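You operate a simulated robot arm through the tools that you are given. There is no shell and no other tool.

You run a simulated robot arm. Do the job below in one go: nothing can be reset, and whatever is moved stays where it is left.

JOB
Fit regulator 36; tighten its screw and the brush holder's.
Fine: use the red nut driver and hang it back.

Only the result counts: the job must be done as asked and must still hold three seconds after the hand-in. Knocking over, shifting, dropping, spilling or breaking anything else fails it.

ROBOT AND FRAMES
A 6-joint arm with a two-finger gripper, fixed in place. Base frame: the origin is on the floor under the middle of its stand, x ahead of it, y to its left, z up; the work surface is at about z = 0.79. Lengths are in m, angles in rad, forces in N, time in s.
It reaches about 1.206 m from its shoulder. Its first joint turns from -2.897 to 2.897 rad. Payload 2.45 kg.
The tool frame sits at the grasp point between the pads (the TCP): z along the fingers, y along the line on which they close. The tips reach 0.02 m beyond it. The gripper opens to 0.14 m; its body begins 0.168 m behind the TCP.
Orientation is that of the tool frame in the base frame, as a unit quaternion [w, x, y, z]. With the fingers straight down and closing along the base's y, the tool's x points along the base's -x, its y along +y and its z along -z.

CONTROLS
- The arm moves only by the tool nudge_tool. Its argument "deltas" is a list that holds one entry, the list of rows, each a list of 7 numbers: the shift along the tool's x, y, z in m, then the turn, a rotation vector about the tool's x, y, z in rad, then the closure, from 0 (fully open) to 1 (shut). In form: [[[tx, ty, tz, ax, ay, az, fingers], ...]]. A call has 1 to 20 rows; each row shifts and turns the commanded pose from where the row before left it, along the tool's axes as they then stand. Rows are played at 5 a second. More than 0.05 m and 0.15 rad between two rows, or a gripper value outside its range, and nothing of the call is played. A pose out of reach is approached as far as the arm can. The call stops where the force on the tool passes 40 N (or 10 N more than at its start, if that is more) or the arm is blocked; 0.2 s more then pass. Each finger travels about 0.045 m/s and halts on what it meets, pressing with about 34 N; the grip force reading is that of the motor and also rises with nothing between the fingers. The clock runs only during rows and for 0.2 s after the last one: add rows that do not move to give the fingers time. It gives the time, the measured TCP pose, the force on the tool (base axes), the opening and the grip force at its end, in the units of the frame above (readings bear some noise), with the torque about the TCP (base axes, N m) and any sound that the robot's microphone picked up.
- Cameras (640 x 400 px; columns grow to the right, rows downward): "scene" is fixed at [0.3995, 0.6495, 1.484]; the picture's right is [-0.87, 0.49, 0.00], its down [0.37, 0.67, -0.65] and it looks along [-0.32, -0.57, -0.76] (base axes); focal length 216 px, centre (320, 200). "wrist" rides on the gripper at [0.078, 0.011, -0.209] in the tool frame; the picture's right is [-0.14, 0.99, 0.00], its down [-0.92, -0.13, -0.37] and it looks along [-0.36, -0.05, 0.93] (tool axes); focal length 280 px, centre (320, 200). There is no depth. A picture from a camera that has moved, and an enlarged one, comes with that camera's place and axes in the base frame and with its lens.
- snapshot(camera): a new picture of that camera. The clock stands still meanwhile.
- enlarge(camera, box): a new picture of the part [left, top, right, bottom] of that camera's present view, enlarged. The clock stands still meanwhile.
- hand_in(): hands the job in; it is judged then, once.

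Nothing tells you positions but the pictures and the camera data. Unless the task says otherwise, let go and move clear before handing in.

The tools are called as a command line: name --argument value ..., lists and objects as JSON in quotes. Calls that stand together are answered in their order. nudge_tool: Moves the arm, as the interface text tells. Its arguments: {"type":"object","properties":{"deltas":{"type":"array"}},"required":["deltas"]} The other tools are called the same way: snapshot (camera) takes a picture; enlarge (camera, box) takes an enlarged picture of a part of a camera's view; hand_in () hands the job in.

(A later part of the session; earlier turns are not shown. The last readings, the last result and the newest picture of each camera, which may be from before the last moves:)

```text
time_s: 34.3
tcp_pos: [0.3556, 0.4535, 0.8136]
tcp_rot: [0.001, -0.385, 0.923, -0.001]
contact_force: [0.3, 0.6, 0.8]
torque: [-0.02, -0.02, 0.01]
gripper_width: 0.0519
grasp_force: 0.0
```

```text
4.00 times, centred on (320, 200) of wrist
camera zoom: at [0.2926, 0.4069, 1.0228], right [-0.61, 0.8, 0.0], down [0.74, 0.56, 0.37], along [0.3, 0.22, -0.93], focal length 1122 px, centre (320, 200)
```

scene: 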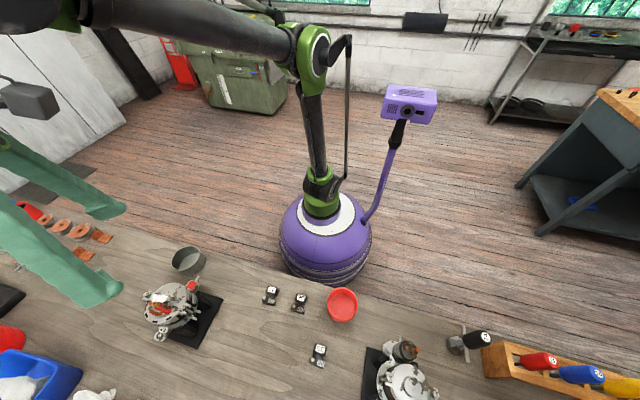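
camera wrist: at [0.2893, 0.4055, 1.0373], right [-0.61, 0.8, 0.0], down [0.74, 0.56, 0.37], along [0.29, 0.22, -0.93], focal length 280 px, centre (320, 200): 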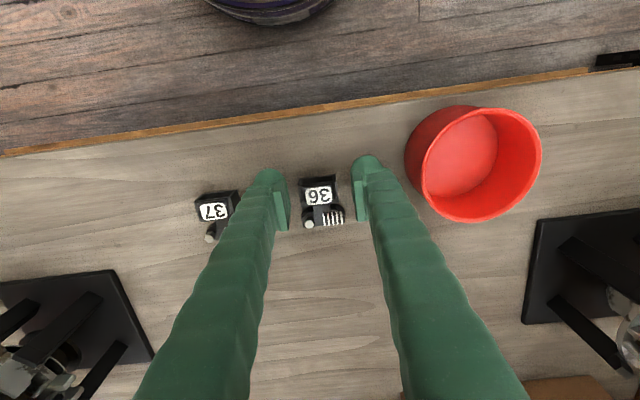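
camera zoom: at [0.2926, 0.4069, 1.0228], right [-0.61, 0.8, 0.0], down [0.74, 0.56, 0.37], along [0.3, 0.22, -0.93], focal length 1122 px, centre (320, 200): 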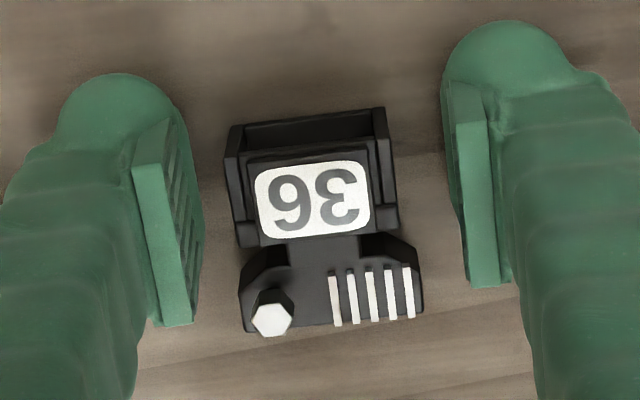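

nudge_tool --deltas '[[[0, 0, 0.002, 0, 0, 0, 0.65], [0, 0, 0, 0, 0, 0, 0.69], [0, 0, 0, 0, 0, 0, 0.72], [0, 0, 0, 0, 0, 0, 0.75], [0, 0, 0, 0, 0, 0, 0.78], [0, 0, 0, 0, 0, 0, 0.8], [0, 0, 0, 0, 0, 0, 0.82], [0, 0, 0, 0, 0, 0, 0.82]]]'

enlarge --camera "wrist" --box '[250, 150, 390, 250]'

enlarge --camera "scene" --box '[270, 270, 340, 320]'

```text
time_s: 36.1
tcp_pos: [0.3549, 0.4545, 0.8103]
tcp_rot: [0.002, -0.383, 0.924, -0.001]
contact_force: [0.1, 0.0, 0.0]
torque: [0.01, 0.0, 0.02]
gripper_width: 0.0324
grasp_force: 34.0
```

```text
4.00 times, centred on (320, 200) of wrist
camera zoom: at [0.2925, 0.4066, 1.0204], right [-0.61, 0.8, 0.0], down [0.74, 0.56, 0.37], along [0.3, 0.22, -0.93], focal length 1122 px, centre (320, 200)
```

zoom: 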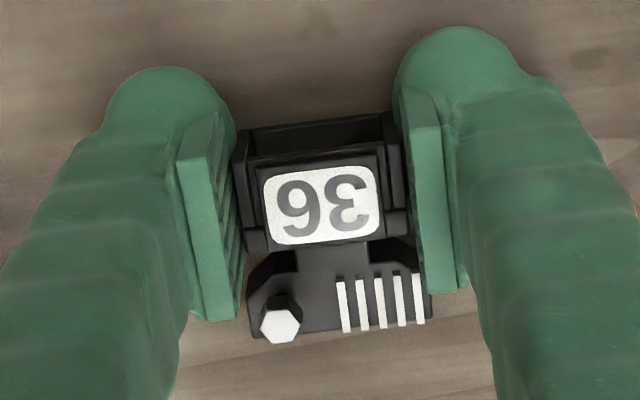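

```text
8.00 times, centred on (305, 295) of scene
camera zoom: at [0.3995, 0.6495, 1.484], right [-0.87, 0.49, 0.0], down [0.37, 0.67, -0.65], along [-0.32, -0.57, -0.76], focal length 1728 px, centre (440, -560)
```

zoom: 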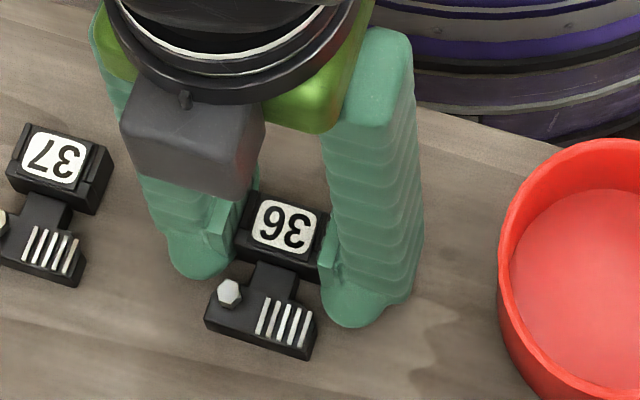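

Regulator 36 is gripped (32 mm, 34 N). I'll lift it and carry it high to above the seat on alternator 21.

nudge_tool --deltas '[[[0, 0, -0.01, 0, 0, 0, 0.85], [0, 0, -0.02, 0, 0, 0, 0.85], [0, 0, -0.04, 0, 0, 0, 0.85], [0, 0, -0.04, 0, 0, 0, 0.85], [0, 0, -0.04, 0, 0, 0, 0.85], [0, 0, -0.04, 0, 0, 0, 0.85], [0, 0, -0.04, 0, 0, 0, 0.85], [0, 0, 0, 0, 0, 0, 0.85]]]'

enlarge --camera "wrist" --box '[250, 150, 390, 250]'

```text
time_s: 37.9
tcp_pos: [0.3562, 0.453, 1.0412]
tcp_rot: [0.001, -0.384, 0.923, -0.002]
contact_force: [-0.1, -0.3, 0.4]
torque: [0.0, -0.01, 0.0]
gripper_width: 0.0323
grasp_force: 34.2
```

```text
4.00 times, centred on (320, 200) of wrist
camera zoom: at [0.2928, 0.4069, 1.2501], right [-0.61, 0.8, 0.0], down [0.74, 0.56, 0.37], along [0.3, 0.22, -0.93], focal length 1122 px, centre (320, 200)
```

zoom: 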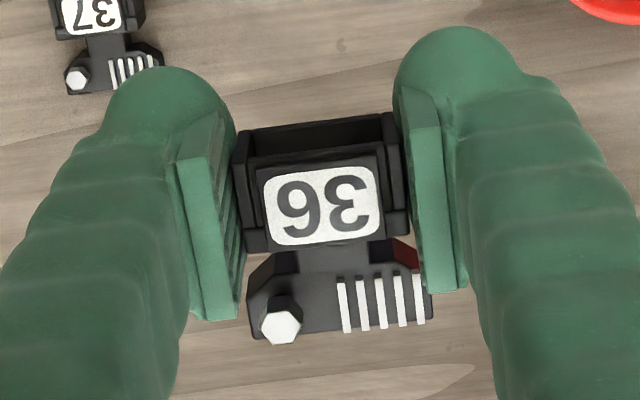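

The hold is firm. Before placing, I'll raise the regulator in front of the scene camera to see its profile and any protrusion under the flange.

nudge_tool --deltas '[[[0, 0, -0.049, 0, 0, 0, 0.85], [0, 0, -0.049, 0, 0, 0, 0.85], [0, 0, -0.049, 0, 0, 0, 0.85], [0, 0, -0.049, 0, 0, 0, 0.85], [0, 0, -0.049, 0, 0, 0, 0.85], [0, 0, -0.049, 0, 0, 0, 0.85], [0, 0, -0.049, 0, 0, 0, 0.85], [0, 0, -0.04, 0, 0, 0, 0.85], [0, 0, 0, 0, 0, 0, 0.85], [0, 0, 0, 0, 0, 0, 0.85]]]'

snapshot --camera "scene"

```text
time_s: 40.1
tcp_pos: [0.3522, 0.4525, 1.4094]
tcp_rot: [0.001, -0.385, 0.923, -0.001]
contact_force: [0.2, -0.4, -0.5]
torque: [0.01, 0.01, 0.01]
gripper_width: 0.0321
grasp_force: 33.8
out of reach, approached as far as the arm can: row 8
```

```text
taken
```

scene: 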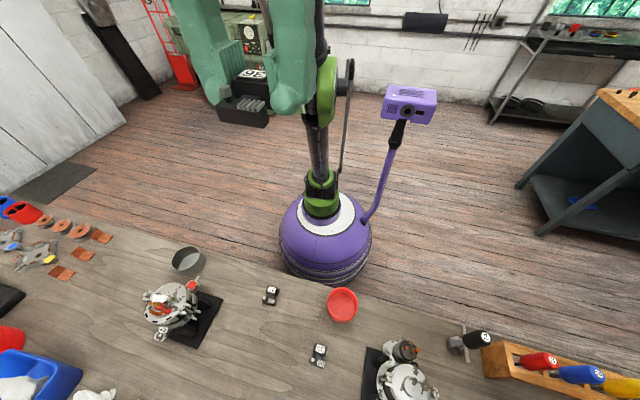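

enlarge --camera "scene" --box '[205, 50, 285, 140]'

```text
4.44 times, centred on (245, 95) of scene
camera zoom: at [0.3995, 0.6495, 1.484], right [-0.87, 0.49, 0.0], down [0.37, 0.67, -0.65], along [-0.32, -0.57, -0.76], focal length 960 px, centre (653, 667)
```

zoom: 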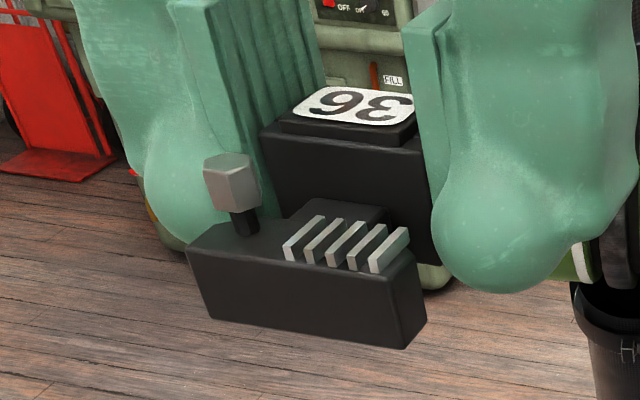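

Very informative: the bottom is flat, and the screw stands proud on its shank, so it's loose and will descend as it's tightened. Now I'll carry the regulator over the seat with a small yaw correction.

nudge_tool --deltas '[[[-0.0105, -0.0416, 0, 0, 0, 0.02, 0.85], [-0.0105, -0.0416, 0, 0, 0, 0, 0.85], [-0.0105, -0.0416, 0, 0, 0, 0, 0.85], [-0.0105, -0.0416, 0, 0, 0, 0, 0.85], [-0.0105, -0.0416, 0, 0, 0, 0, 0.85], [-0.0105, -0.0416, 0, 0, 0, 0, 0.85], [-0.0105, -0.0416, 0, 0, 0, 0, 0.85], [0, 0, 0.045, 0, 0, 0, 0.85], [0, 0, 0.045, 0, 0, 0, 0.85], [0, 0, 0.045, 0, 0, 0, 0.85], [0, 0, 0.045, 0, 0, 0, 0.85], [0, 0, 0.045, 0, 0, 0, 0.85], [0, 0, 0.045, 0, 0, 0, 0.85], [0, 0, 0.045, 0, 0, 0, 0.85], [0, 0, 0, 0, 0, 0, 0.85], [0, 0, 0, 0, 0, 0, 0.85]]]'

snapshot --camera "wrist"

```text
time_s: 40.5
tcp_pos: [0.3781, 0.4363, 1.4075]
tcp_rot: [0.003, -0.374, 0.927, 0.0]
contact_force: [7.4, 7.5, -9.0]
torque: [-1.28, 0.91, -0.18]
gripper_width: 0.0322
grasp_force: 34.0
stopped in row 1: the force on the tool passed its limit at 75 N (the readings are from after the stop); the commanded pose is now the measured one
```

```text
taken
camera wrist: at [0.3153, 0.3904, 1.6173], right [-0.59, 0.81, 0.0], down [0.75, 0.55, 0.37], along [0.3, 0.22, -0.93], focal length 280 px, centre (320, 200)
```

wrist: 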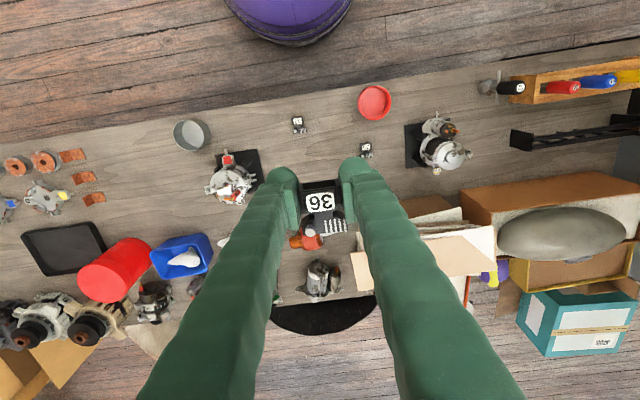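

A jerk near full extension stopped the move, but the grip is intact. I'll come down first, then translate.

nudge_tool --deltas '[[[0, 0, 0.02, 0, 0, 0, 0.85], [0, 0, 0.03, 0, 0, 0, 0.85], [0, 0, 0.04, 0, 0, 0, 0.85], [0, 0, 0.045, 0, 0, 0, 0.85], [0, 0, 0.045, 0, 0, 0, 0.85], [0, 0, 0.045, 0, 0, 0, 0.85], [0, 0, 0.045, 0, 0, 0, 0.85], [0, 0, 0.03, 0, 0, 0, 0.85], [0, 0, 0, 0, 0, 0, 0.85], [0, 0, 0, 0, 0, 0, 0.85]]]'

enlarge --camera "wrist" --box '[250, 150, 390, 250]'

```text
time_s: 42.7
tcp_pos: [0.3805, 0.4381, 1.1094]
tcp_rot: [0.001, -0.374, 0.928, 0.001]
contact_force: [-0.9, -0.2, -0.4]
torque: [0.01, 0.02, 0.0]
gripper_width: 0.0325
grasp_force: 34.4
```

```text
4.00 times, centred on (320, 200) of wrist
camera zoom: at [0.3166, 0.3911, 1.3182], right [-0.59, 0.81, 0.0], down [0.75, 0.55, 0.37], along [0.3, 0.22, -0.93], focal length 1122 px, centre (320, 200)
```

zoom: 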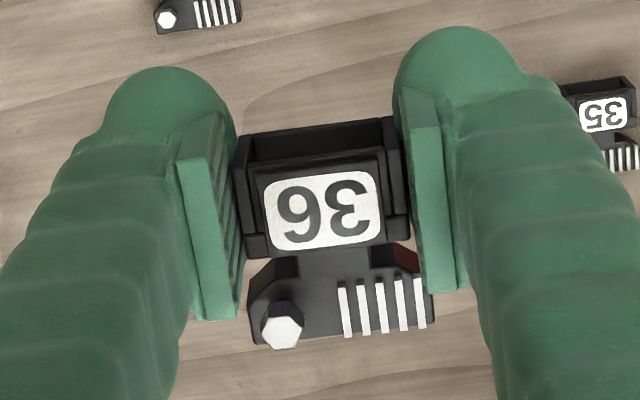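

nudge_tool --deltas '[[[-0.0115, -0.0432, 0, 0, 0, 0, 0.85], [-0.0115, -0.0432, 0, 0, 0, 0, 0.85], [-0.0115, -0.0432, 0, 0, 0, 0, 0.85], [-0.0115, -0.0432, 0, 0, 0, 0, 0.85], [-0.0115, -0.0432, 0, 0, 0, 0, 0.85], [-0.0116, -0.0434, 0, 0, 0, 0, 0.85], [0, 0, 0.03, 0, 0, 0, 0.85], [0, 0, 0.03, 0, 0, 0, 0.85], [0, 0, 0.03, 0, 0, 0, 0.85], [0, 0, 0, 0, 0, 0, 0.85], [0, 0, 0, 0, 0, 0, 0.85]]]'

snapshot --camera "wrist"

enlarge --camera "wrist" --box '[240, 110, 400, 310]'

enlarge --camera "scene" --box '[130, 230, 250, 350]'

```text
time_s: 45.1
tcp_pos: [0.6104, 0.298, 1.0184]
tcp_rot: [0.002, -0.375, 0.927, 0.001]
contact_force: [-0.1, 0.7, -0.8]
torque: [-0.02, 0.0, -0.01]
gripper_width: 0.0324
grasp_force: 34.5
```

```text
taken
camera wrist: at [0.5462, 0.2511, 1.2275], right [-0.59, 0.81, 0.0], down [0.75, 0.55, 0.37], along [0.3, 0.22, -0.93], focal length 280 px, centre (320, 200)
```

wrist: 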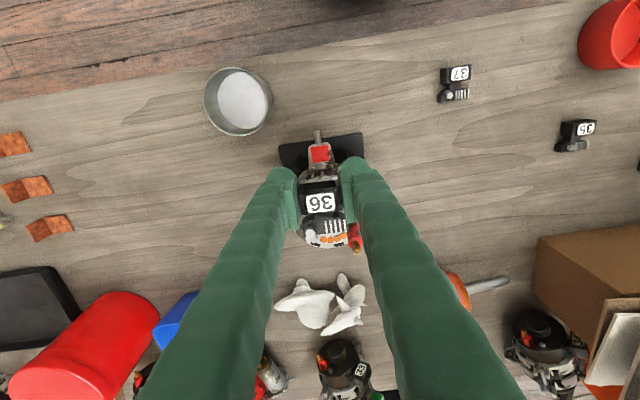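

```text
2.00 times, centred on (320, 210) of wrist
camera zoom: at [0.5462, 0.2511, 1.2275], right [-0.59, 0.81, 0.0], down [0.75, 0.55, 0.37], along [0.3, 0.22, -0.93], focal length 561 px, centre (320, 180)
```

zoom: 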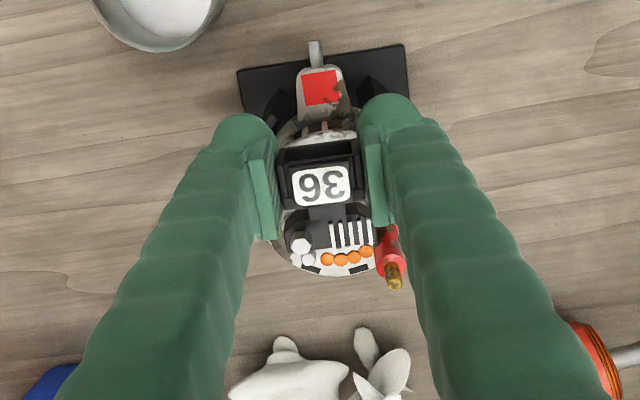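

```text
3.33 times, centred on (190, 290) of scene
camera zoom: at [0.3995, 0.6495, 1.484], right [-0.87, 0.49, 0.0], down [0.37, 0.67, -0.65], along [-0.32, -0.57, -0.76], focal length 720 px, centre (753, -100)
```

zoom: 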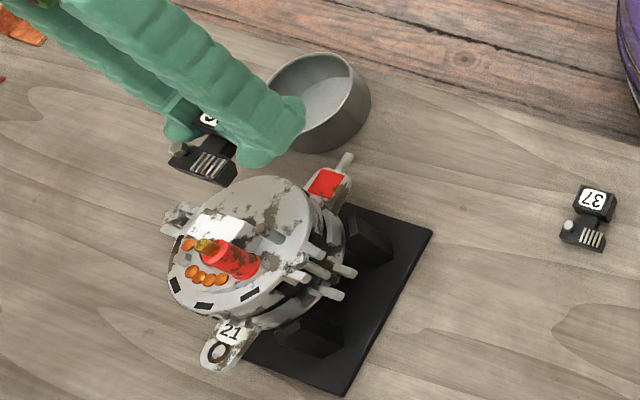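

Aligned over the seat. I'll lower most of the way and check clearances before contact.

nudge_tool --deltas '[[[0, 0, 0.025, 0, 0, 0, 0.85], [0, 0, 0.02, 0, 0, 0, 0.85], [0, 0, 0.012, 0, 0, 0, 0.85], [0, 0, 0, 0, 0, 0, 0.85], [0, 0, 0, 0, 0, 0, 0.85]]]'

enlarge --camera "wrist" --box '[250, 100, 390, 260]'

enlarge --camera "scene" --box '[140, 255, 220, 335]'

```text
time_s: 46.3
tcp_pos: [0.6109, 0.2968, 0.9621]
tcp_rot: [0.002, -0.374, 0.927, 0.002]
contact_force: [-0.4, 0.4, -0.4]
torque: [0.01, -0.01, -0.02]
gripper_width: 0.0323
grasp_force: 33.8
```

```text
2.50 times, centred on (320, 180) of wrist
camera zoom: at [0.5464, 0.2506, 1.1708], right [-0.59, 0.81, 0.0], down [0.75, 0.55, 0.37], along [0.3, 0.22, -0.93], focal length 701 px, centre (320, 250)
```

zoom: 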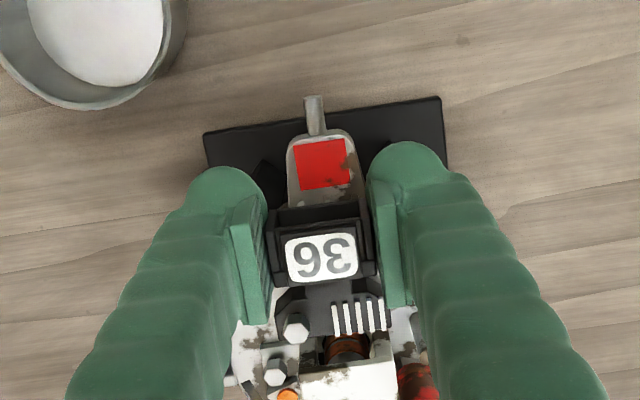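

```text
5.00 times, centred on (180, 295) of scene
camera zoom: at [0.3995, 0.6495, 1.484], right [-0.87, 0.49, 0.0], down [0.37, 0.67, -0.65], along [-0.32, -0.57, -0.76], focal length 1080 px, centre (1020, -275)
```

zoom: 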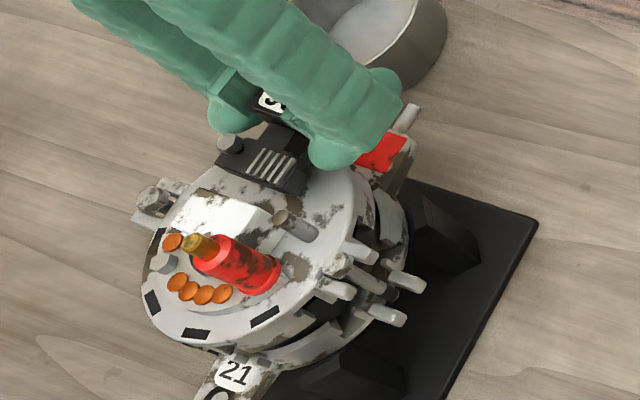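

Clearances look good. I'll make a small correction (2 mm inward, 1.5 mm toward the ribs) and lower gently towards contact.

nudge_tool --deltas '[[[-0.002, 0.0015, 0, 0, 0, 0, 0.85], [0, 0, 0.006, 0, 0, 0, 0.85], [0, 0, 0.004, 0, 0, 0, 0.85], [0, 0, 0.002, 0, 0, 0, 0.85], [0, 0, 0, 0, 0, 0, 0.85]]]'

```text
time_s: 47.5
tcp_pos: [0.6108, 0.2993, 0.9505]
tcp_rot: [0.002, -0.375, 0.927, 0.0]
contact_force: [2.9, 1.2, 20.0]
torque: [0.42, -0.49, -0.04]
gripper_width: 0.0325
grasp_force: 34.2
```

Contact at TCP z ≈ 0.9505, with the torque pointing to the flange's inner edge, so the regulator may be slightly pitched. I'll look.

enlarge --camera "scene" --box '[155, 265, 205, 315]'

enlarge --camera "wrist" --box '[270, 140, 370, 250]'

```text
8.00 times, centred on (180, 290) of scene
camera zoom: at [0.3995, 0.6495, 1.484], right [-0.87, 0.49, 0.0], down [0.37, 0.67, -0.65], along [-0.32, -0.57, -0.76], focal length 1728 px, centre (1440, -520)
```

zoom: 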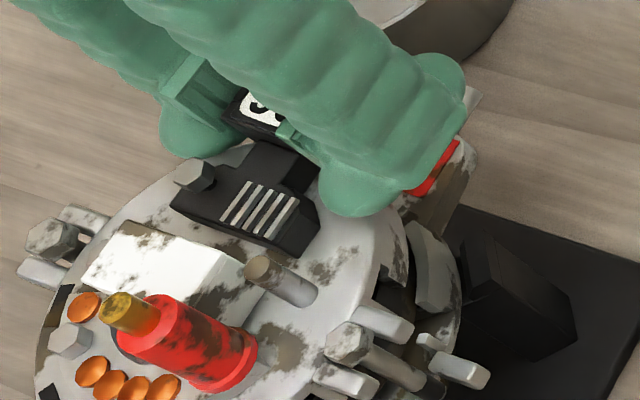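

```text
3.64 times, centred on (320, 195) of wrist
camera zoom: at [0.5469, 0.2542, 1.1598], right [-0.59, 0.81, 0.0], down [0.75, 0.55, 0.37], along [0.3, 0.22, -0.93], focal length 1020 px, centre (320, 218)
```

zoom: 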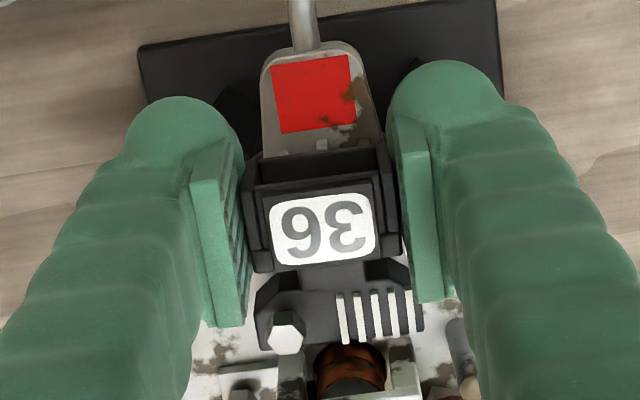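

The contact centroid is 28 mm inboard of the TCP and laterally centred, right under the flange, so it is sitting flat on the face. I'll ease the pressure, open the fingers slightly, and rise.

nudge_tool --deltas '[[[0, 0, -0.0005, 0, 0, 0, 0.8], [0, 0, 0, 0, 0, 0, 0.76], [0, 0, 0, 0, 0, 0, 0.73], [0, 0, 0, 0, 0, 0, 0.7], [0, 0, 0, 0, 0, 0, 0.68], [0, 0, 0, 0, 0, 0, 0.66], [0, 0, 0, 0, 0, 0, 0.66], [0, 0, 0, 0, 0, 0, 0.66]]]'

enlarge --camera "wrist" --box '[270, 140, 370, 250]'

enlarge --camera "scene" --box '[155, 265, 205, 315]'

```text
time_s: 49.3
tcp_pos: [0.6104, 0.302, 0.9498]
tcp_rot: [0.002, -0.375, 0.927, 0.001]
contact_force: [-0.3, -0.5, -0.2]
torque: [0.0, 0.0, -0.04]
gripper_width: 0.0479
grasp_force: 0.0
```

```text
3.64 times, centred on (320, 195) of wrist
camera zoom: at [0.5469, 0.2549, 1.1593], right [-0.59, 0.81, 0.0], down [0.75, 0.55, 0.37], along [0.3, 0.22, -0.93], focal length 1020 px, centre (320, 218)
```

zoom: 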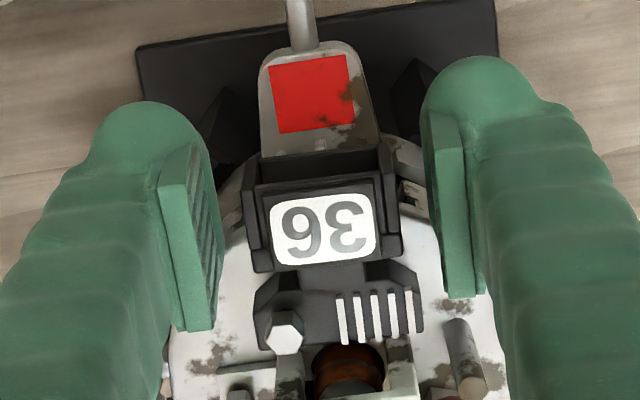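

```text
8.00 times, centred on (180, 290) of scene
camera zoom: at [0.3995, 0.6495, 1.484], right [-0.87, 0.49, 0.0], down [0.37, 0.67, -0.65], along [-0.32, -0.57, -0.76], focal length 1728 px, centre (1440, -520)
```

zoom: 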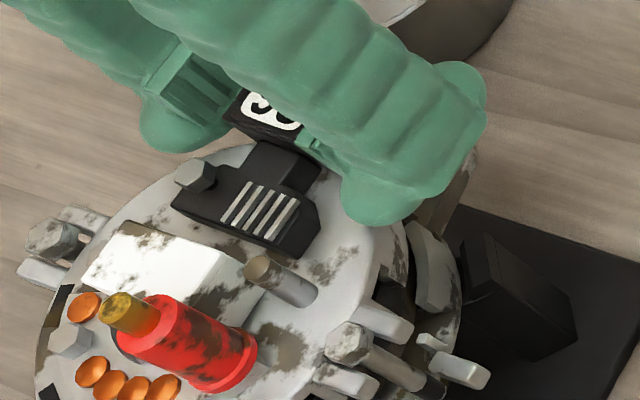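

The regulator stayed put after release. I'll rise and inspect the seating against the example machines.

nudge_tool --deltas '[[[0, 0, -0.02, 0, 0, 0, 0.66], [0, 0, -0.03, 0, 0, 0, 0.6], [0, 0, -0.04, 0, 0, 0, 0.5], [0, 0, -0.03, 0, 0, 0, 0.3], [0, 0, 0, 0, 0, 0, 0.1], [0, 0, 0, 0, 0, 0, 0.0], [0, 0, 0, 0, 0, 0, 0.0], [0, 0, 0, 0, 0, 0, 0.0]]]'

enlarge --camera "wrist" --box '[270, 100, 390, 230]'

enlarge --camera "scene" --box '[145, 260, 215, 330]'

enlarge --camera "scene" --box '[165, 265, 210, 305]'

```text
time_s: 51.1
tcp_pos: [0.6096, 0.3006, 1.0697]
tcp_rot: [0.003, -0.375, 0.927, 0.001]
contact_force: [0.3, 0.4, -0.3]
torque: [-0.01, -0.02, 0.02]
gripper_width: 0.1399
grasp_force: 0.0
```

```text
3.08 times, centred on (330, 165) of wrist
camera zoom: at [0.5463, 0.2531, 1.2794], right [-0.59, 0.81, 0.0], down [0.75, 0.55, 0.37], along [0.3, 0.22, -0.93], focal length 863 px, centre (289, 308)
```

zoom: 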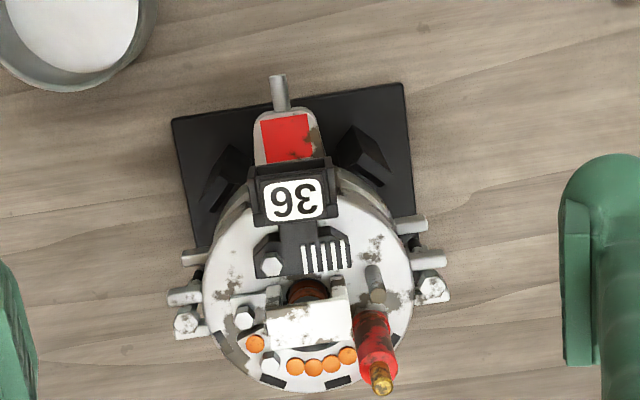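

```text
5.71 times, centred on (180, 295) of scene
camera zoom: at [0.3995, 0.6495, 1.484], right [-0.87, 0.49, 0.0], down [0.37, 0.67, -0.65], along [-0.32, -0.57, -0.76], focal length 1234 px, centre (1120, -343)
```

zoom: 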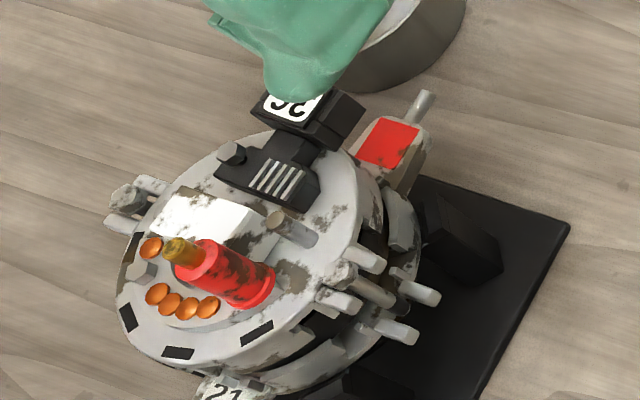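

```text
10.00 times, centred on (188, 285) of scene
camera zoom: at [0.3995, 0.6495, 1.484], right [-0.87, 0.49, 0.0], down [0.37, 0.67, -0.65], along [-0.32, -0.57, -0.76], focal length 2160 px, centre (1645, -650)
```

zoom: 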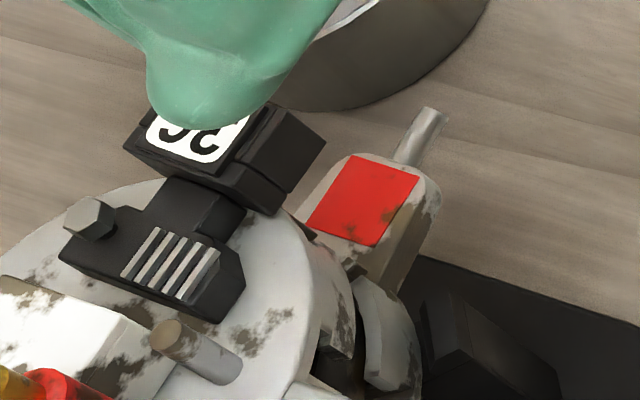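

The seating looks right. To verify the radial position I'll view 21 from the same relative viewpoint I had on machine 33 and compare the pictures.

nudge_tool --deltas '[[[0.0042, 0.0381, -0.0076, 0, 0, 0, 0], [0.0042, 0.0381, -0.0076, 0, 0, 0, 0], [0.0042, 0.0381, -0.0076, 0, 0, 0, 0], [0.0042, 0.0381, -0.0076, 0, 0, 0, 0], [0.0042, 0.0381, -0.0076, 0, 0, 0, 0], [0, 0, 0, 0, 0, 0.128, 0], [0, 0, 0, 0, 0, 0.128, 0], [0, 0, 0, 0, 0, 0.128, 0], [0, 0, 0, 0, 0, 0.128, 0], [0, 0, 0, 0, 0, 0.128, 0], [0, 0, 0, 0, 0, 0.128, 0], [0, 0, 0, 0, 0, 0, 0], [0, 0, 0, 0, 0, 0, 0]]]'

snapshot --camera "wrist"

enlarge --camera "wrist" --box '[250, 230, 330, 310]'

enlarge --camera "scene" --box '[165, 265, 210, 305]'

```text
time_s: 53.9
tcp_pos: [0.4623, 0.4241, 1.1083]
tcp_rot: [0.002, 0.0, 1.0, 0.002]
contact_force: [-0.6, 0.0, -0.3]
torque: [0.0, 0.01, -0.02]
gripper_width: 0.1401
grasp_force: 0.1
```

```text
taken
camera wrist: at [0.3843, 0.4345, 1.3178], right [0.14, 0.99, 0.0], down [0.92, -0.13, 0.37], along [0.37, -0.05, -0.93], focal length 280 px, centre (320, 200)
```

wrist: 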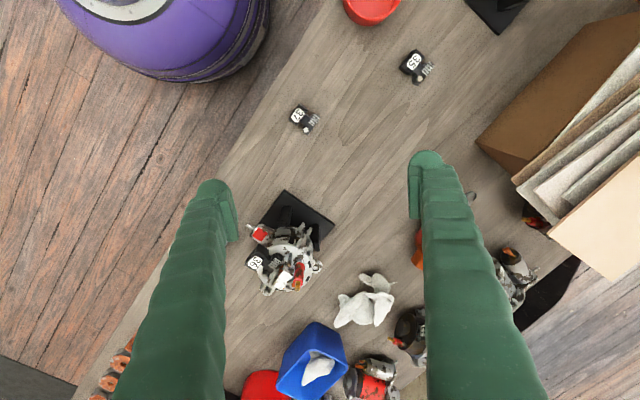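

```text
5.00 times, centred on (290, 270) of wrist
camera zoom: at [0.3843, 0.4345, 1.3178], right [0.14, 0.99, 0.0], down [0.92, -0.13, 0.37], along [0.37, -0.05, -0.93], focal length 1402 px, centre (470, -150)
```

zoom: 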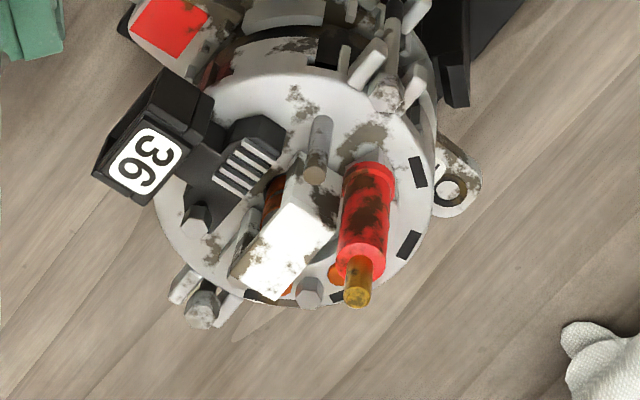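

```text
10.00 times, centred on (188, 285) of scene
camera zoom: at [0.3995, 0.6495, 1.484], right [-0.87, 0.49, 0.0], down [0.37, 0.67, -0.65], along [-0.32, -0.57, -0.76], focal length 2160 px, centre (1645, -650)
```

zoom: 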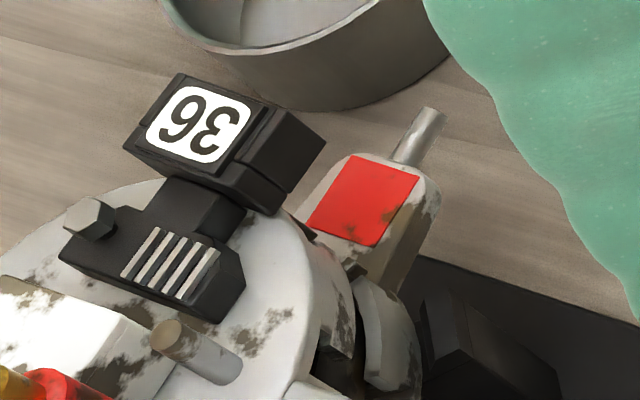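

The comparison agrees within about 1–2 mm in plan. One doubt remains: whether the flange is flush with the face or riding a few mm high. I'll take a low, side-on look.

nudge_tool --deltas '[[[-0.03, 0.015, 0, 0, 0, 0, 0], [0, 0, 0, 0, 0, 0.1417, 0], [0, 0, 0, 0, 0, 0.1417, 0], [0, 0, 0, 0, 0, 0.1417, 0], [0, 0, 0, 0, 0, 0.1417, 0], [0, 0, 0, 0, 0, 0.1417, 0], [0, 0, 0, 0, 0, 0.1417, 0], [0, 0, 0, 0, -0.135, 0, 0], [0, 0, 0, 0, -0.135, 0, 0], [0, 0, 0, 0, -0.135, 0, 0], [0, 0, 0, 0, -0.135, 0, 0], [0, 0, 0, 0, -0.135, 0, 0], [0, 0, 0, 0, -0.135, 0, 0], [0, 0, 0, 0, -0.135, 0, 0], [0, 0, 0, 0, 0, 0, 0], [0, 0, 0, 0, 0, 0, 0]]]'

snapshot --camera "wrist"

```text
time_s: 57.3
tcp_pos: [0.494, 0.4385, 1.1081]
tcp_rot: [0.416, 0.368, 0.811, -0.186]
contact_force: [-0.8, -0.1, -0.7]
torque: [0.02, 0.0, -0.01]
gripper_width: 0.1396
grasp_force: 0.2
```

```text
taken
camera wrist: at [0.36, 0.6077, 1.1679], right [0.8, 0.59, 0.12], down [0.06, -0.27, 0.96], along [0.6, -0.76, -0.25], focal length 280 px, centre (320, 200)
```

wrist: 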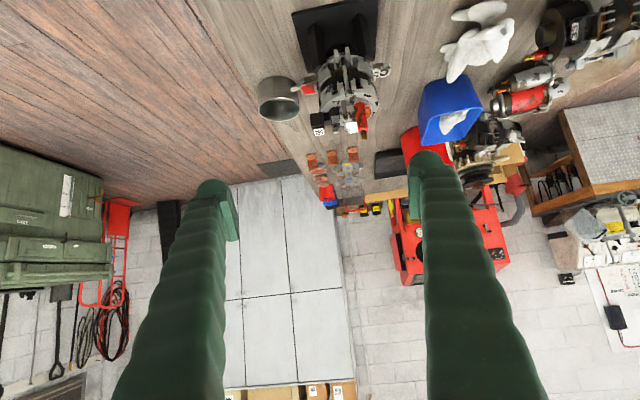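

nudge_tool --deltas '[[[0.0352, 0, 0.0254, 0, 0, 0, 0], [0.0352, 0, 0.0254, 0, 0, 0, 0], [0.0352, 0, 0.0254, 0, 0, 0, 0], [0, 0, 0, 0, 0, 0, 0], [0, 0, 0, 0, 0, 0, 0]]]'

snapshot --camera "wrist"

```text
time_s: 58.5
tcp_pos: [0.4959, 0.439, 0.977]
tcp_rot: [0.415, 0.368, 0.811, -0.185]
contact_force: [0.0, 0.0, 0.7]
torque: [-0.02, 0.03, -0.01]
gripper_width: 0.1396
grasp_force: 0.1
```

```text
taken
camera wrist: at [0.363, 0.6083, 1.0374], right [0.8, 0.59, 0.12], down [0.06, -0.27, 0.96], along [0.6, -0.76, -0.25], focal length 280 px, centre (320, 200)
```

wrist: 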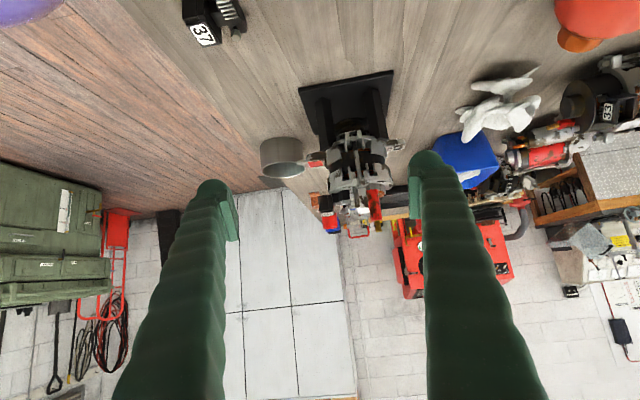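

enlarge --camera "wrist" --box '[300, 165, 390, 240]'

enlarge --camera "wrist" --box '[315, 185, 355, 225]'

enlarge --camera "wrist" --box '[300, 70, 400, 230]'

enlarge --camera "wrist" --box '[175, 0, 255, 50]'

```text
5.33 times, centred on (345, 202) of wrist
camera zoom: at [0.363, 0.6083, 1.0374], right [0.8, 0.59, 0.12], down [0.06, -0.27, 0.96], along [0.6, -0.76, -0.25], focal length 1495 px, centre (187, 187)
```

zoom: 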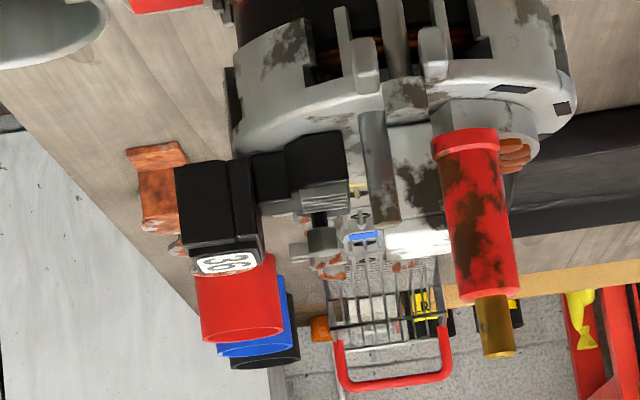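

```text
10.00 times, centred on (335, 205) of wrist
camera zoom: at [0.363, 0.6083, 1.0374], right [0.8, 0.59, 0.12], down [0.06, -0.27, 0.96], along [0.6, -0.76, -0.25], focal length 2804 px, centre (170, 150)
```

zoom: 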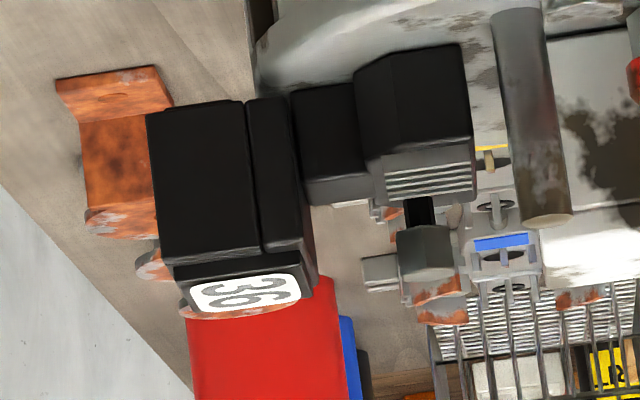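

```text
2.50 times, centred on (350, 150) of wrist
camera zoom: at [0.363, 0.6083, 1.0374], right [0.8, 0.59, 0.12], down [0.06, -0.27, 0.96], along [0.6, -0.76, -0.25], focal length 701 px, centre (245, 325)
```

zoom: 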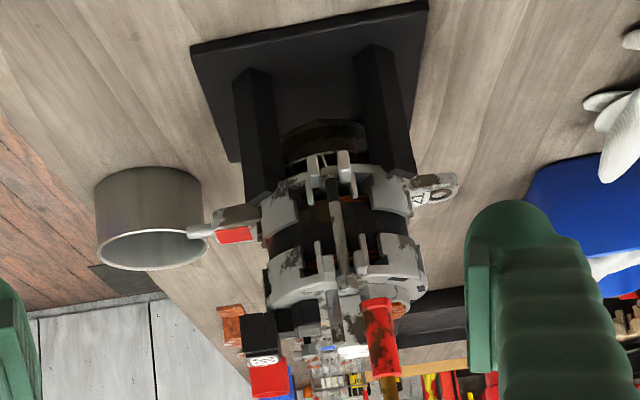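

```text
8.00 times, centred on (215, 25) of wrist
camera zoom: at [0.363, 0.6083, 1.0374], right [0.8, 0.59, 0.12], down [0.06, -0.27, 0.96], along [0.6, -0.76, -0.25], focal length 2243 px, centre (1160, 1600)
```

zoom: 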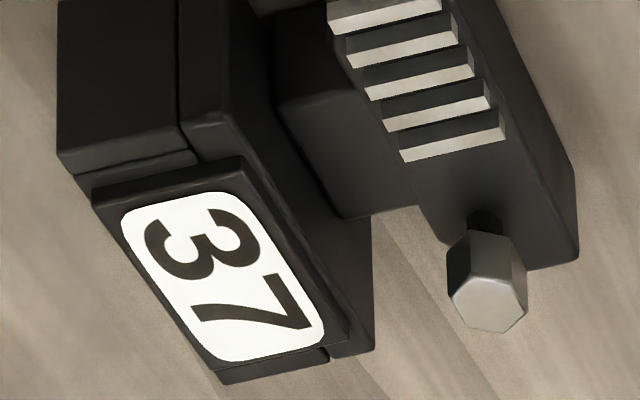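

The side view suggests the flange underside may sit about 5 mm above the face. I'll zoom hard at the flange/face junction.

enlarge --camera "wrist" --box '[325, 182, 360, 206]'

enlarge --camera "wrist" --box '[314, 185, 340, 205]'

enlarge --camera "scene" --box '[168, 275, 198, 300]'

```text
16.00 times, centred on (342, 194) of wrist
camera zoom: at [0.363, 0.6083, 1.0374], right [0.8, 0.59, 0.12], down [0.06, -0.27, 0.96], along [0.6, -0.76, -0.25], focal length 4486 px, centre (-40, 296)
```

zoom: 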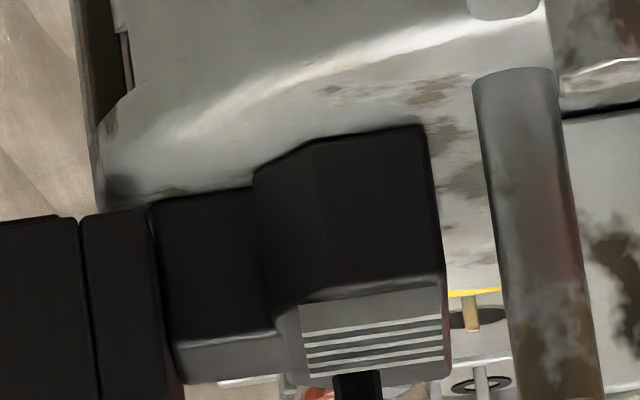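

```text
16.00 times, centred on (327, 195) of wrist
camera zoom: at [0.363, 0.6083, 1.0374], right [0.8, 0.59, 0.12], down [0.06, -0.27, 0.96], along [0.6, -0.76, -0.25], focal length 4486 px, centre (208, 280)
```

zoom: 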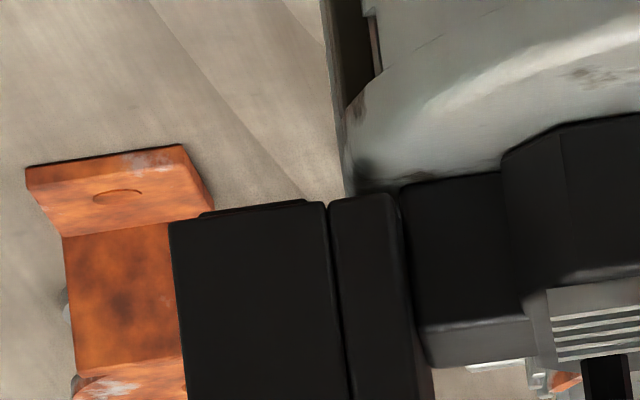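

```text
16.00 times, centred on (183, 288) of scene
camera zoom: at [0.3995, 0.6495, 1.484], right [-0.87, 0.49, 0.0], down [0.37, 0.67, -0.65], along [-0.32, -0.57, -0.76], focal length 3455 px, centre (2512, -1200)
```

zoom: 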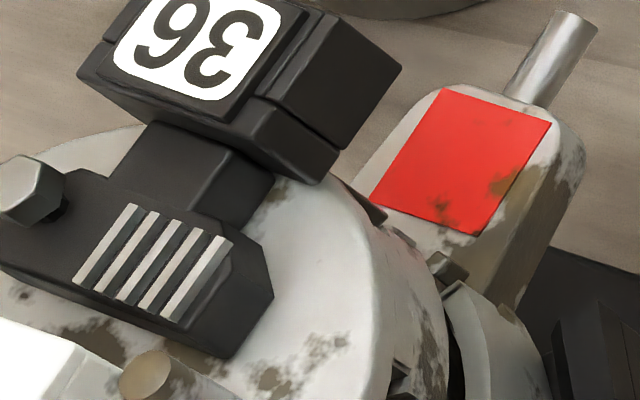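

The flange shows contact shading all along its edge, and thickness and height are self-consistent with a face at z ≈ 0.930, so it is flush. The collar-to-rim overhang also matches machine 34. Now I'll level the tool and go look at the driver rack.

nudge_tool --deltas '[[[-0.0351, 0, -0.0254, 0, 0, 0, 0], [-0.0351, 0, -0.0254, 0, 0, 0, 0], [-0.0351, 0, -0.0254, 0, 0, 0, 0], [0, 0, 0, 0, 0.135, 0, 0], [0, 0, 0, 0, 0.135, 0, 0], [0, 0, 0, 0, 0.135, 0, 0], [0, 0, 0, 0, 0.135, 0, 0], [0, 0, 0, 0, 0.135, 0, 0], [0, 0, 0, 0, 0.135, 0, 0], [0, 0, 0, 0, 0.135, 0, 0], [0, 0, 0, 0, 0, 0, 0], [0, 0, 0, 0, 0, 0, 0]]]'

```text
time_s: 61.1
tcp_pos: [0.4929, 0.439, 1.1068]
tcp_rot: [0.001, 0.413, 0.911, 0.002]
contact_force: [-0.3, -0.2, -0.3]
torque: [-0.02, -0.01, -0.02]
gripper_width: 0.14
grasp_force: 0.0
```

nudge_tool --deltas '[[[0.0463, -0.0085, -0.008, 0, 0, 0, 0], [0.0463, -0.0085, -0.008, 0, 0, 0, 0], [0.0463, -0.0085, -0.008, 0, 0, 0, 0], [0.0463, -0.0085, -0.008, 0, 0, 0, 0], [0.0463, -0.0085, -0.008, 0, 0, 0, 0], [0.0463, -0.0085, -0.008, 0, 0, 0, 0], [0.0463, -0.0085, -0.008, 0, 0, 0, 0], [0.0463, -0.0085, -0.008, 0, 0, 0, 0], [0.0463, -0.0085, -0.008, 0, 0, 0, 0], [0.0463, -0.0085, -0.008, 0, 0, 0, 0], [0.0463, -0.0085, -0.008, 0, 0, 0, 0], [0.0463, -0.0085, -0.008, 0, 0, 0, 0], [0, 0, 0, 0, 0, 0, 0], [0, 0, 0, 0, 0, 0, 0]]]'

snapshot --camera "wrist"

snapshot --camera "scene"

```text
time_s: 64.1
tcp_pos: [0.0486, 0.7905, 1.2043]
tcp_rot: [0.001, 0.413, 0.911, 0.002]
contact_force: [-0.1, -0.4, 0.6]
torque: [0.02, 0.02, -0.03]
gripper_width: 0.1399
grasp_force: 0.1
```

```text
taken
camera wrist: at [0.0053, 0.8554, 1.4133], right [0.83, 0.55, 0.0], down [0.51, -0.78, 0.37], along [0.21, -0.3, -0.93], focal length 280 px, centre (320, 200)
```

wrist: 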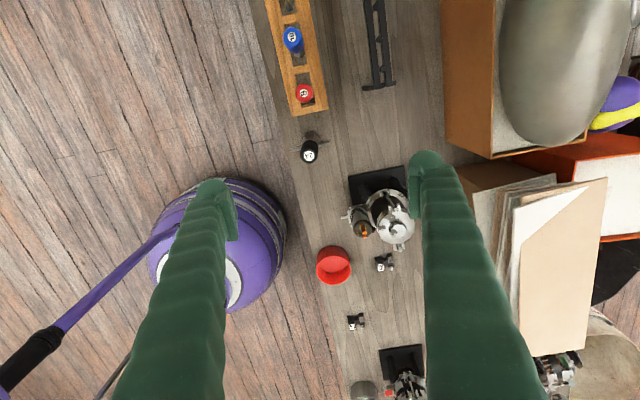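

```text
taken
```

scene: 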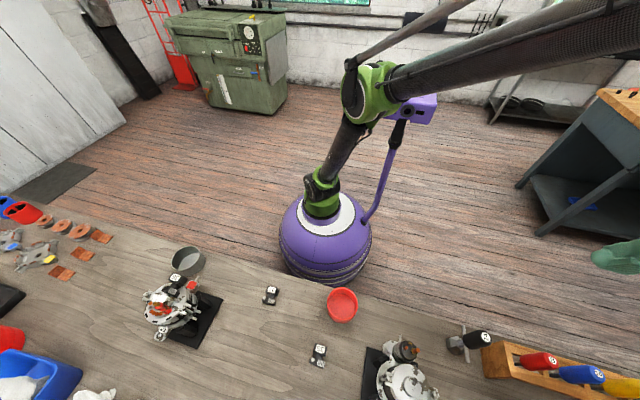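

The red driver (8) is almost directly under the camera, at about (-0.012, 0.840). Zooming in on the rack.

enlarge --camera "wrist" --box '[255, 20, 355, 170]'

enlarge --camera "wrist" --box '[280, 65, 330, 115]'

enlarge --camera "scene" --box '[500, 330, 600, 400]'

```text
2.67 times, centred on (305, 95) of wrist
camera zoom: at [0.0053, 0.8554, 1.4133], right [0.83, 0.55, 0.0], down [0.51, -0.78, 0.37], along [0.21, -0.3, -0.93], focal length 748 px, centre (360, 480)
```

zoom: 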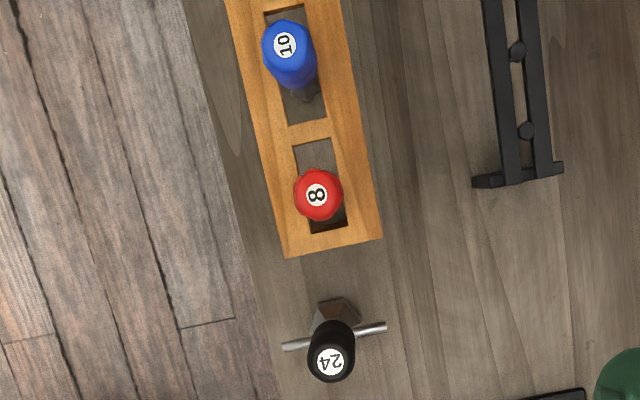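

```text
8.00 times, centred on (305, 90) of wrist
camera zoom: at [0.0053, 0.8554, 1.4133], right [0.83, 0.55, 0.0], down [0.51, -0.78, 0.37], along [0.21, -0.3, -0.93], focal length 2243 px, centre (440, 1080)
```

zoom: 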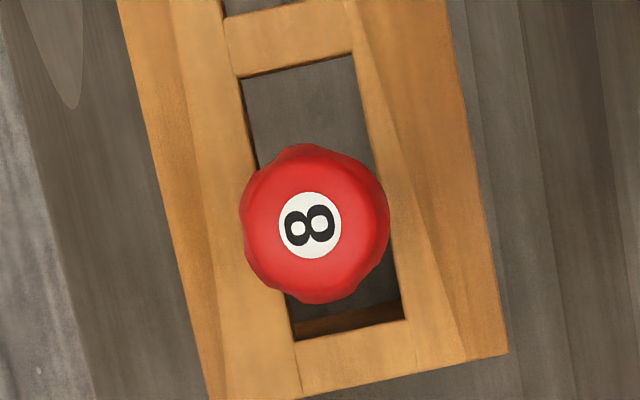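

```text
5.71 times, centred on (550, 365) of scene
camera zoom: at [0.3995, 0.6495, 1.484], right [-0.87, 0.49, 0.0], down [0.37, 0.67, -0.65], along [-0.32, -0.57, -0.76], focal length 1234 px, centre (-994, -743)
```

zoom: 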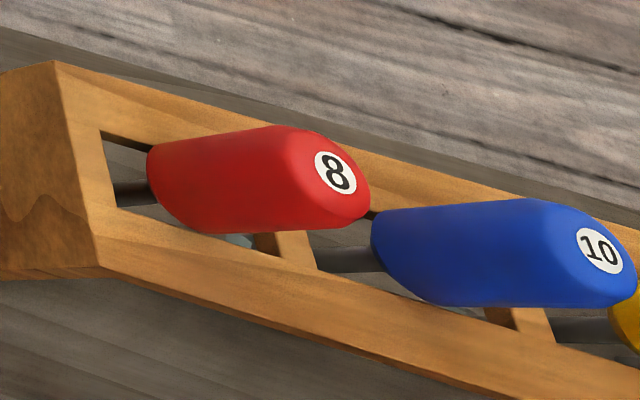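

Handle top at z ≈ 0.962, rack top ≈ 0.887, handle about 28 mm in diameter and vertical. I'll centre above the red handle, align the closing direction across the rack, and descend to just above it.

nudge_tool --deltas '[[[0.0385, -0.0073, 0, 0, 0, 0, 0.2], [0.0385, -0.0073, 0, 0, 0, 0, 0.4], [0, 0, 0.04, 0, 0, -0.085, 0.43], [0, 0, 0.04, 0, 0, 0, 0.43], [0, 0, 0.04, 0, 0, 0, 0.43], [0, 0, 0.04, 0, 0, 0, 0.43], [0, 0, 0, 0, 0, 0, 0.43], [0, 0, 0, 0, 0, 0, 0.43]]]'

snapshot --camera "wrist"

enlarge --camera "wrist" --box '[250, 120, 390, 230]'

```text
time_s: 65.9
tcp_pos: [-0.0112, 0.8371, 1.0423]
tcp_rot: [0.0, 0.373, 0.928, 0.003]
contact_force: [0.1, -0.6, 0.2]
torque: [0.02, 0.03, 0.02]
gripper_width: 0.08
grasp_force: 0.1
```

```text
taken
camera wrist: at [-0.0602, 0.8987, 1.2524], right [0.79, 0.62, 0.0], down [0.57, -0.73, 0.37], along [0.23, -0.29, -0.93], focal length 280 px, centre (320, 200)
```

wrist: 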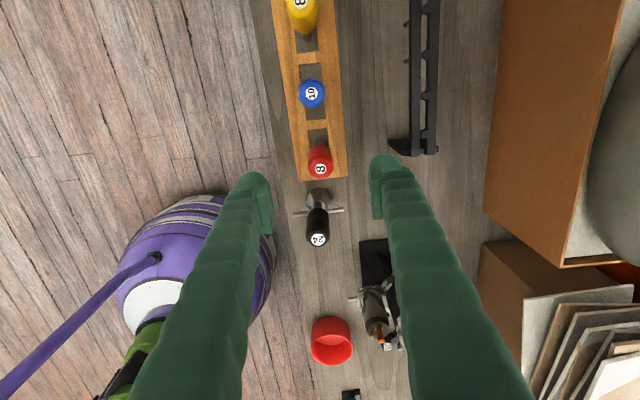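

```text
3.64 times, centred on (320, 175) of wrist
camera zoom: at [-0.0602, 0.8987, 1.2524], right [0.79, 0.62, 0.0], down [0.57, -0.73, 0.37], along [0.23, -0.29, -0.93], focal length 1020 px, centre (320, 291)
```

zoom: 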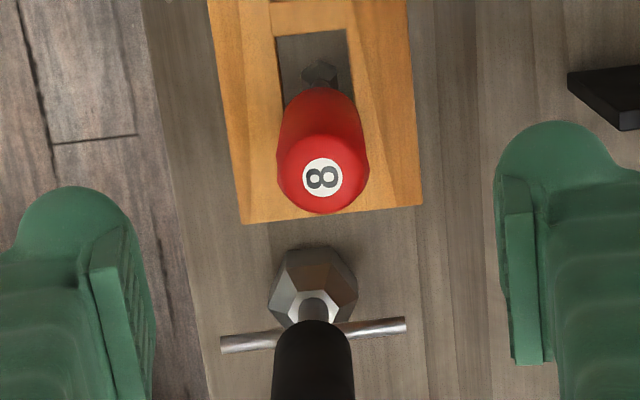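

The driver hangs vertically with its socket near z ≈ 0.80 and its axis at (-0.0127, 0.8390). I'll centre, descend to mid-handle and grip.

nudge_tool --deltas '[[[0.0024, 0.0003, 0, 0, 0, 0, 0.43], [0, 0, 0.04, 0, 0, 0, 0.43], [0, 0, 0.04, 0, 0, 0, 0.43], [0, 0, 0.025, 0, 0, 0, 0.43], [0, 0, 0.012, 0, 0, 0, 0.43], [0, 0, 0, 0, 0, 0, 0.43], [0, 0, 0, 0, 0, 0, 0.43]]]'

enlarge --camera "wrist" --box '[250, 130, 390, 250]'

```text
time_s: 67.5
tcp_pos: [-0.0125, 0.8396, 0.9263]
tcp_rot: [0.002, 0.372, 0.928, 0.003]
contact_force: [-0.7, -0.1, -0.7]
torque: [-0.01, 0.01, -0.03]
gripper_width: 0.0798
grasp_force: 0.0
```

```text
3.33 times, centred on (320, 190) of wrist
camera zoom: at [-0.0609, 0.9016, 1.1361], right [0.79, 0.62, 0.0], down [0.57, -0.73, 0.37], along [0.23, -0.29, -0.93], focal length 935 px, centre (320, 233)
```

zoom: 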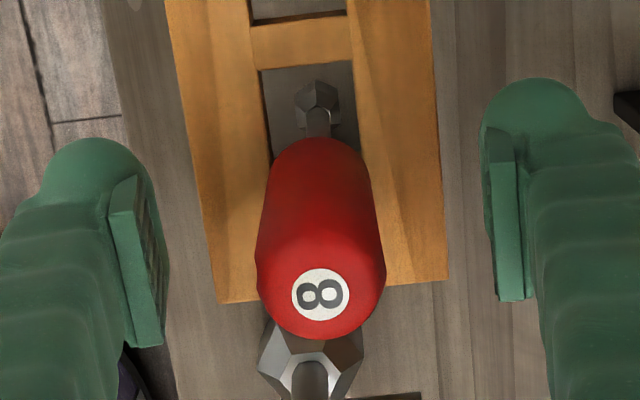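

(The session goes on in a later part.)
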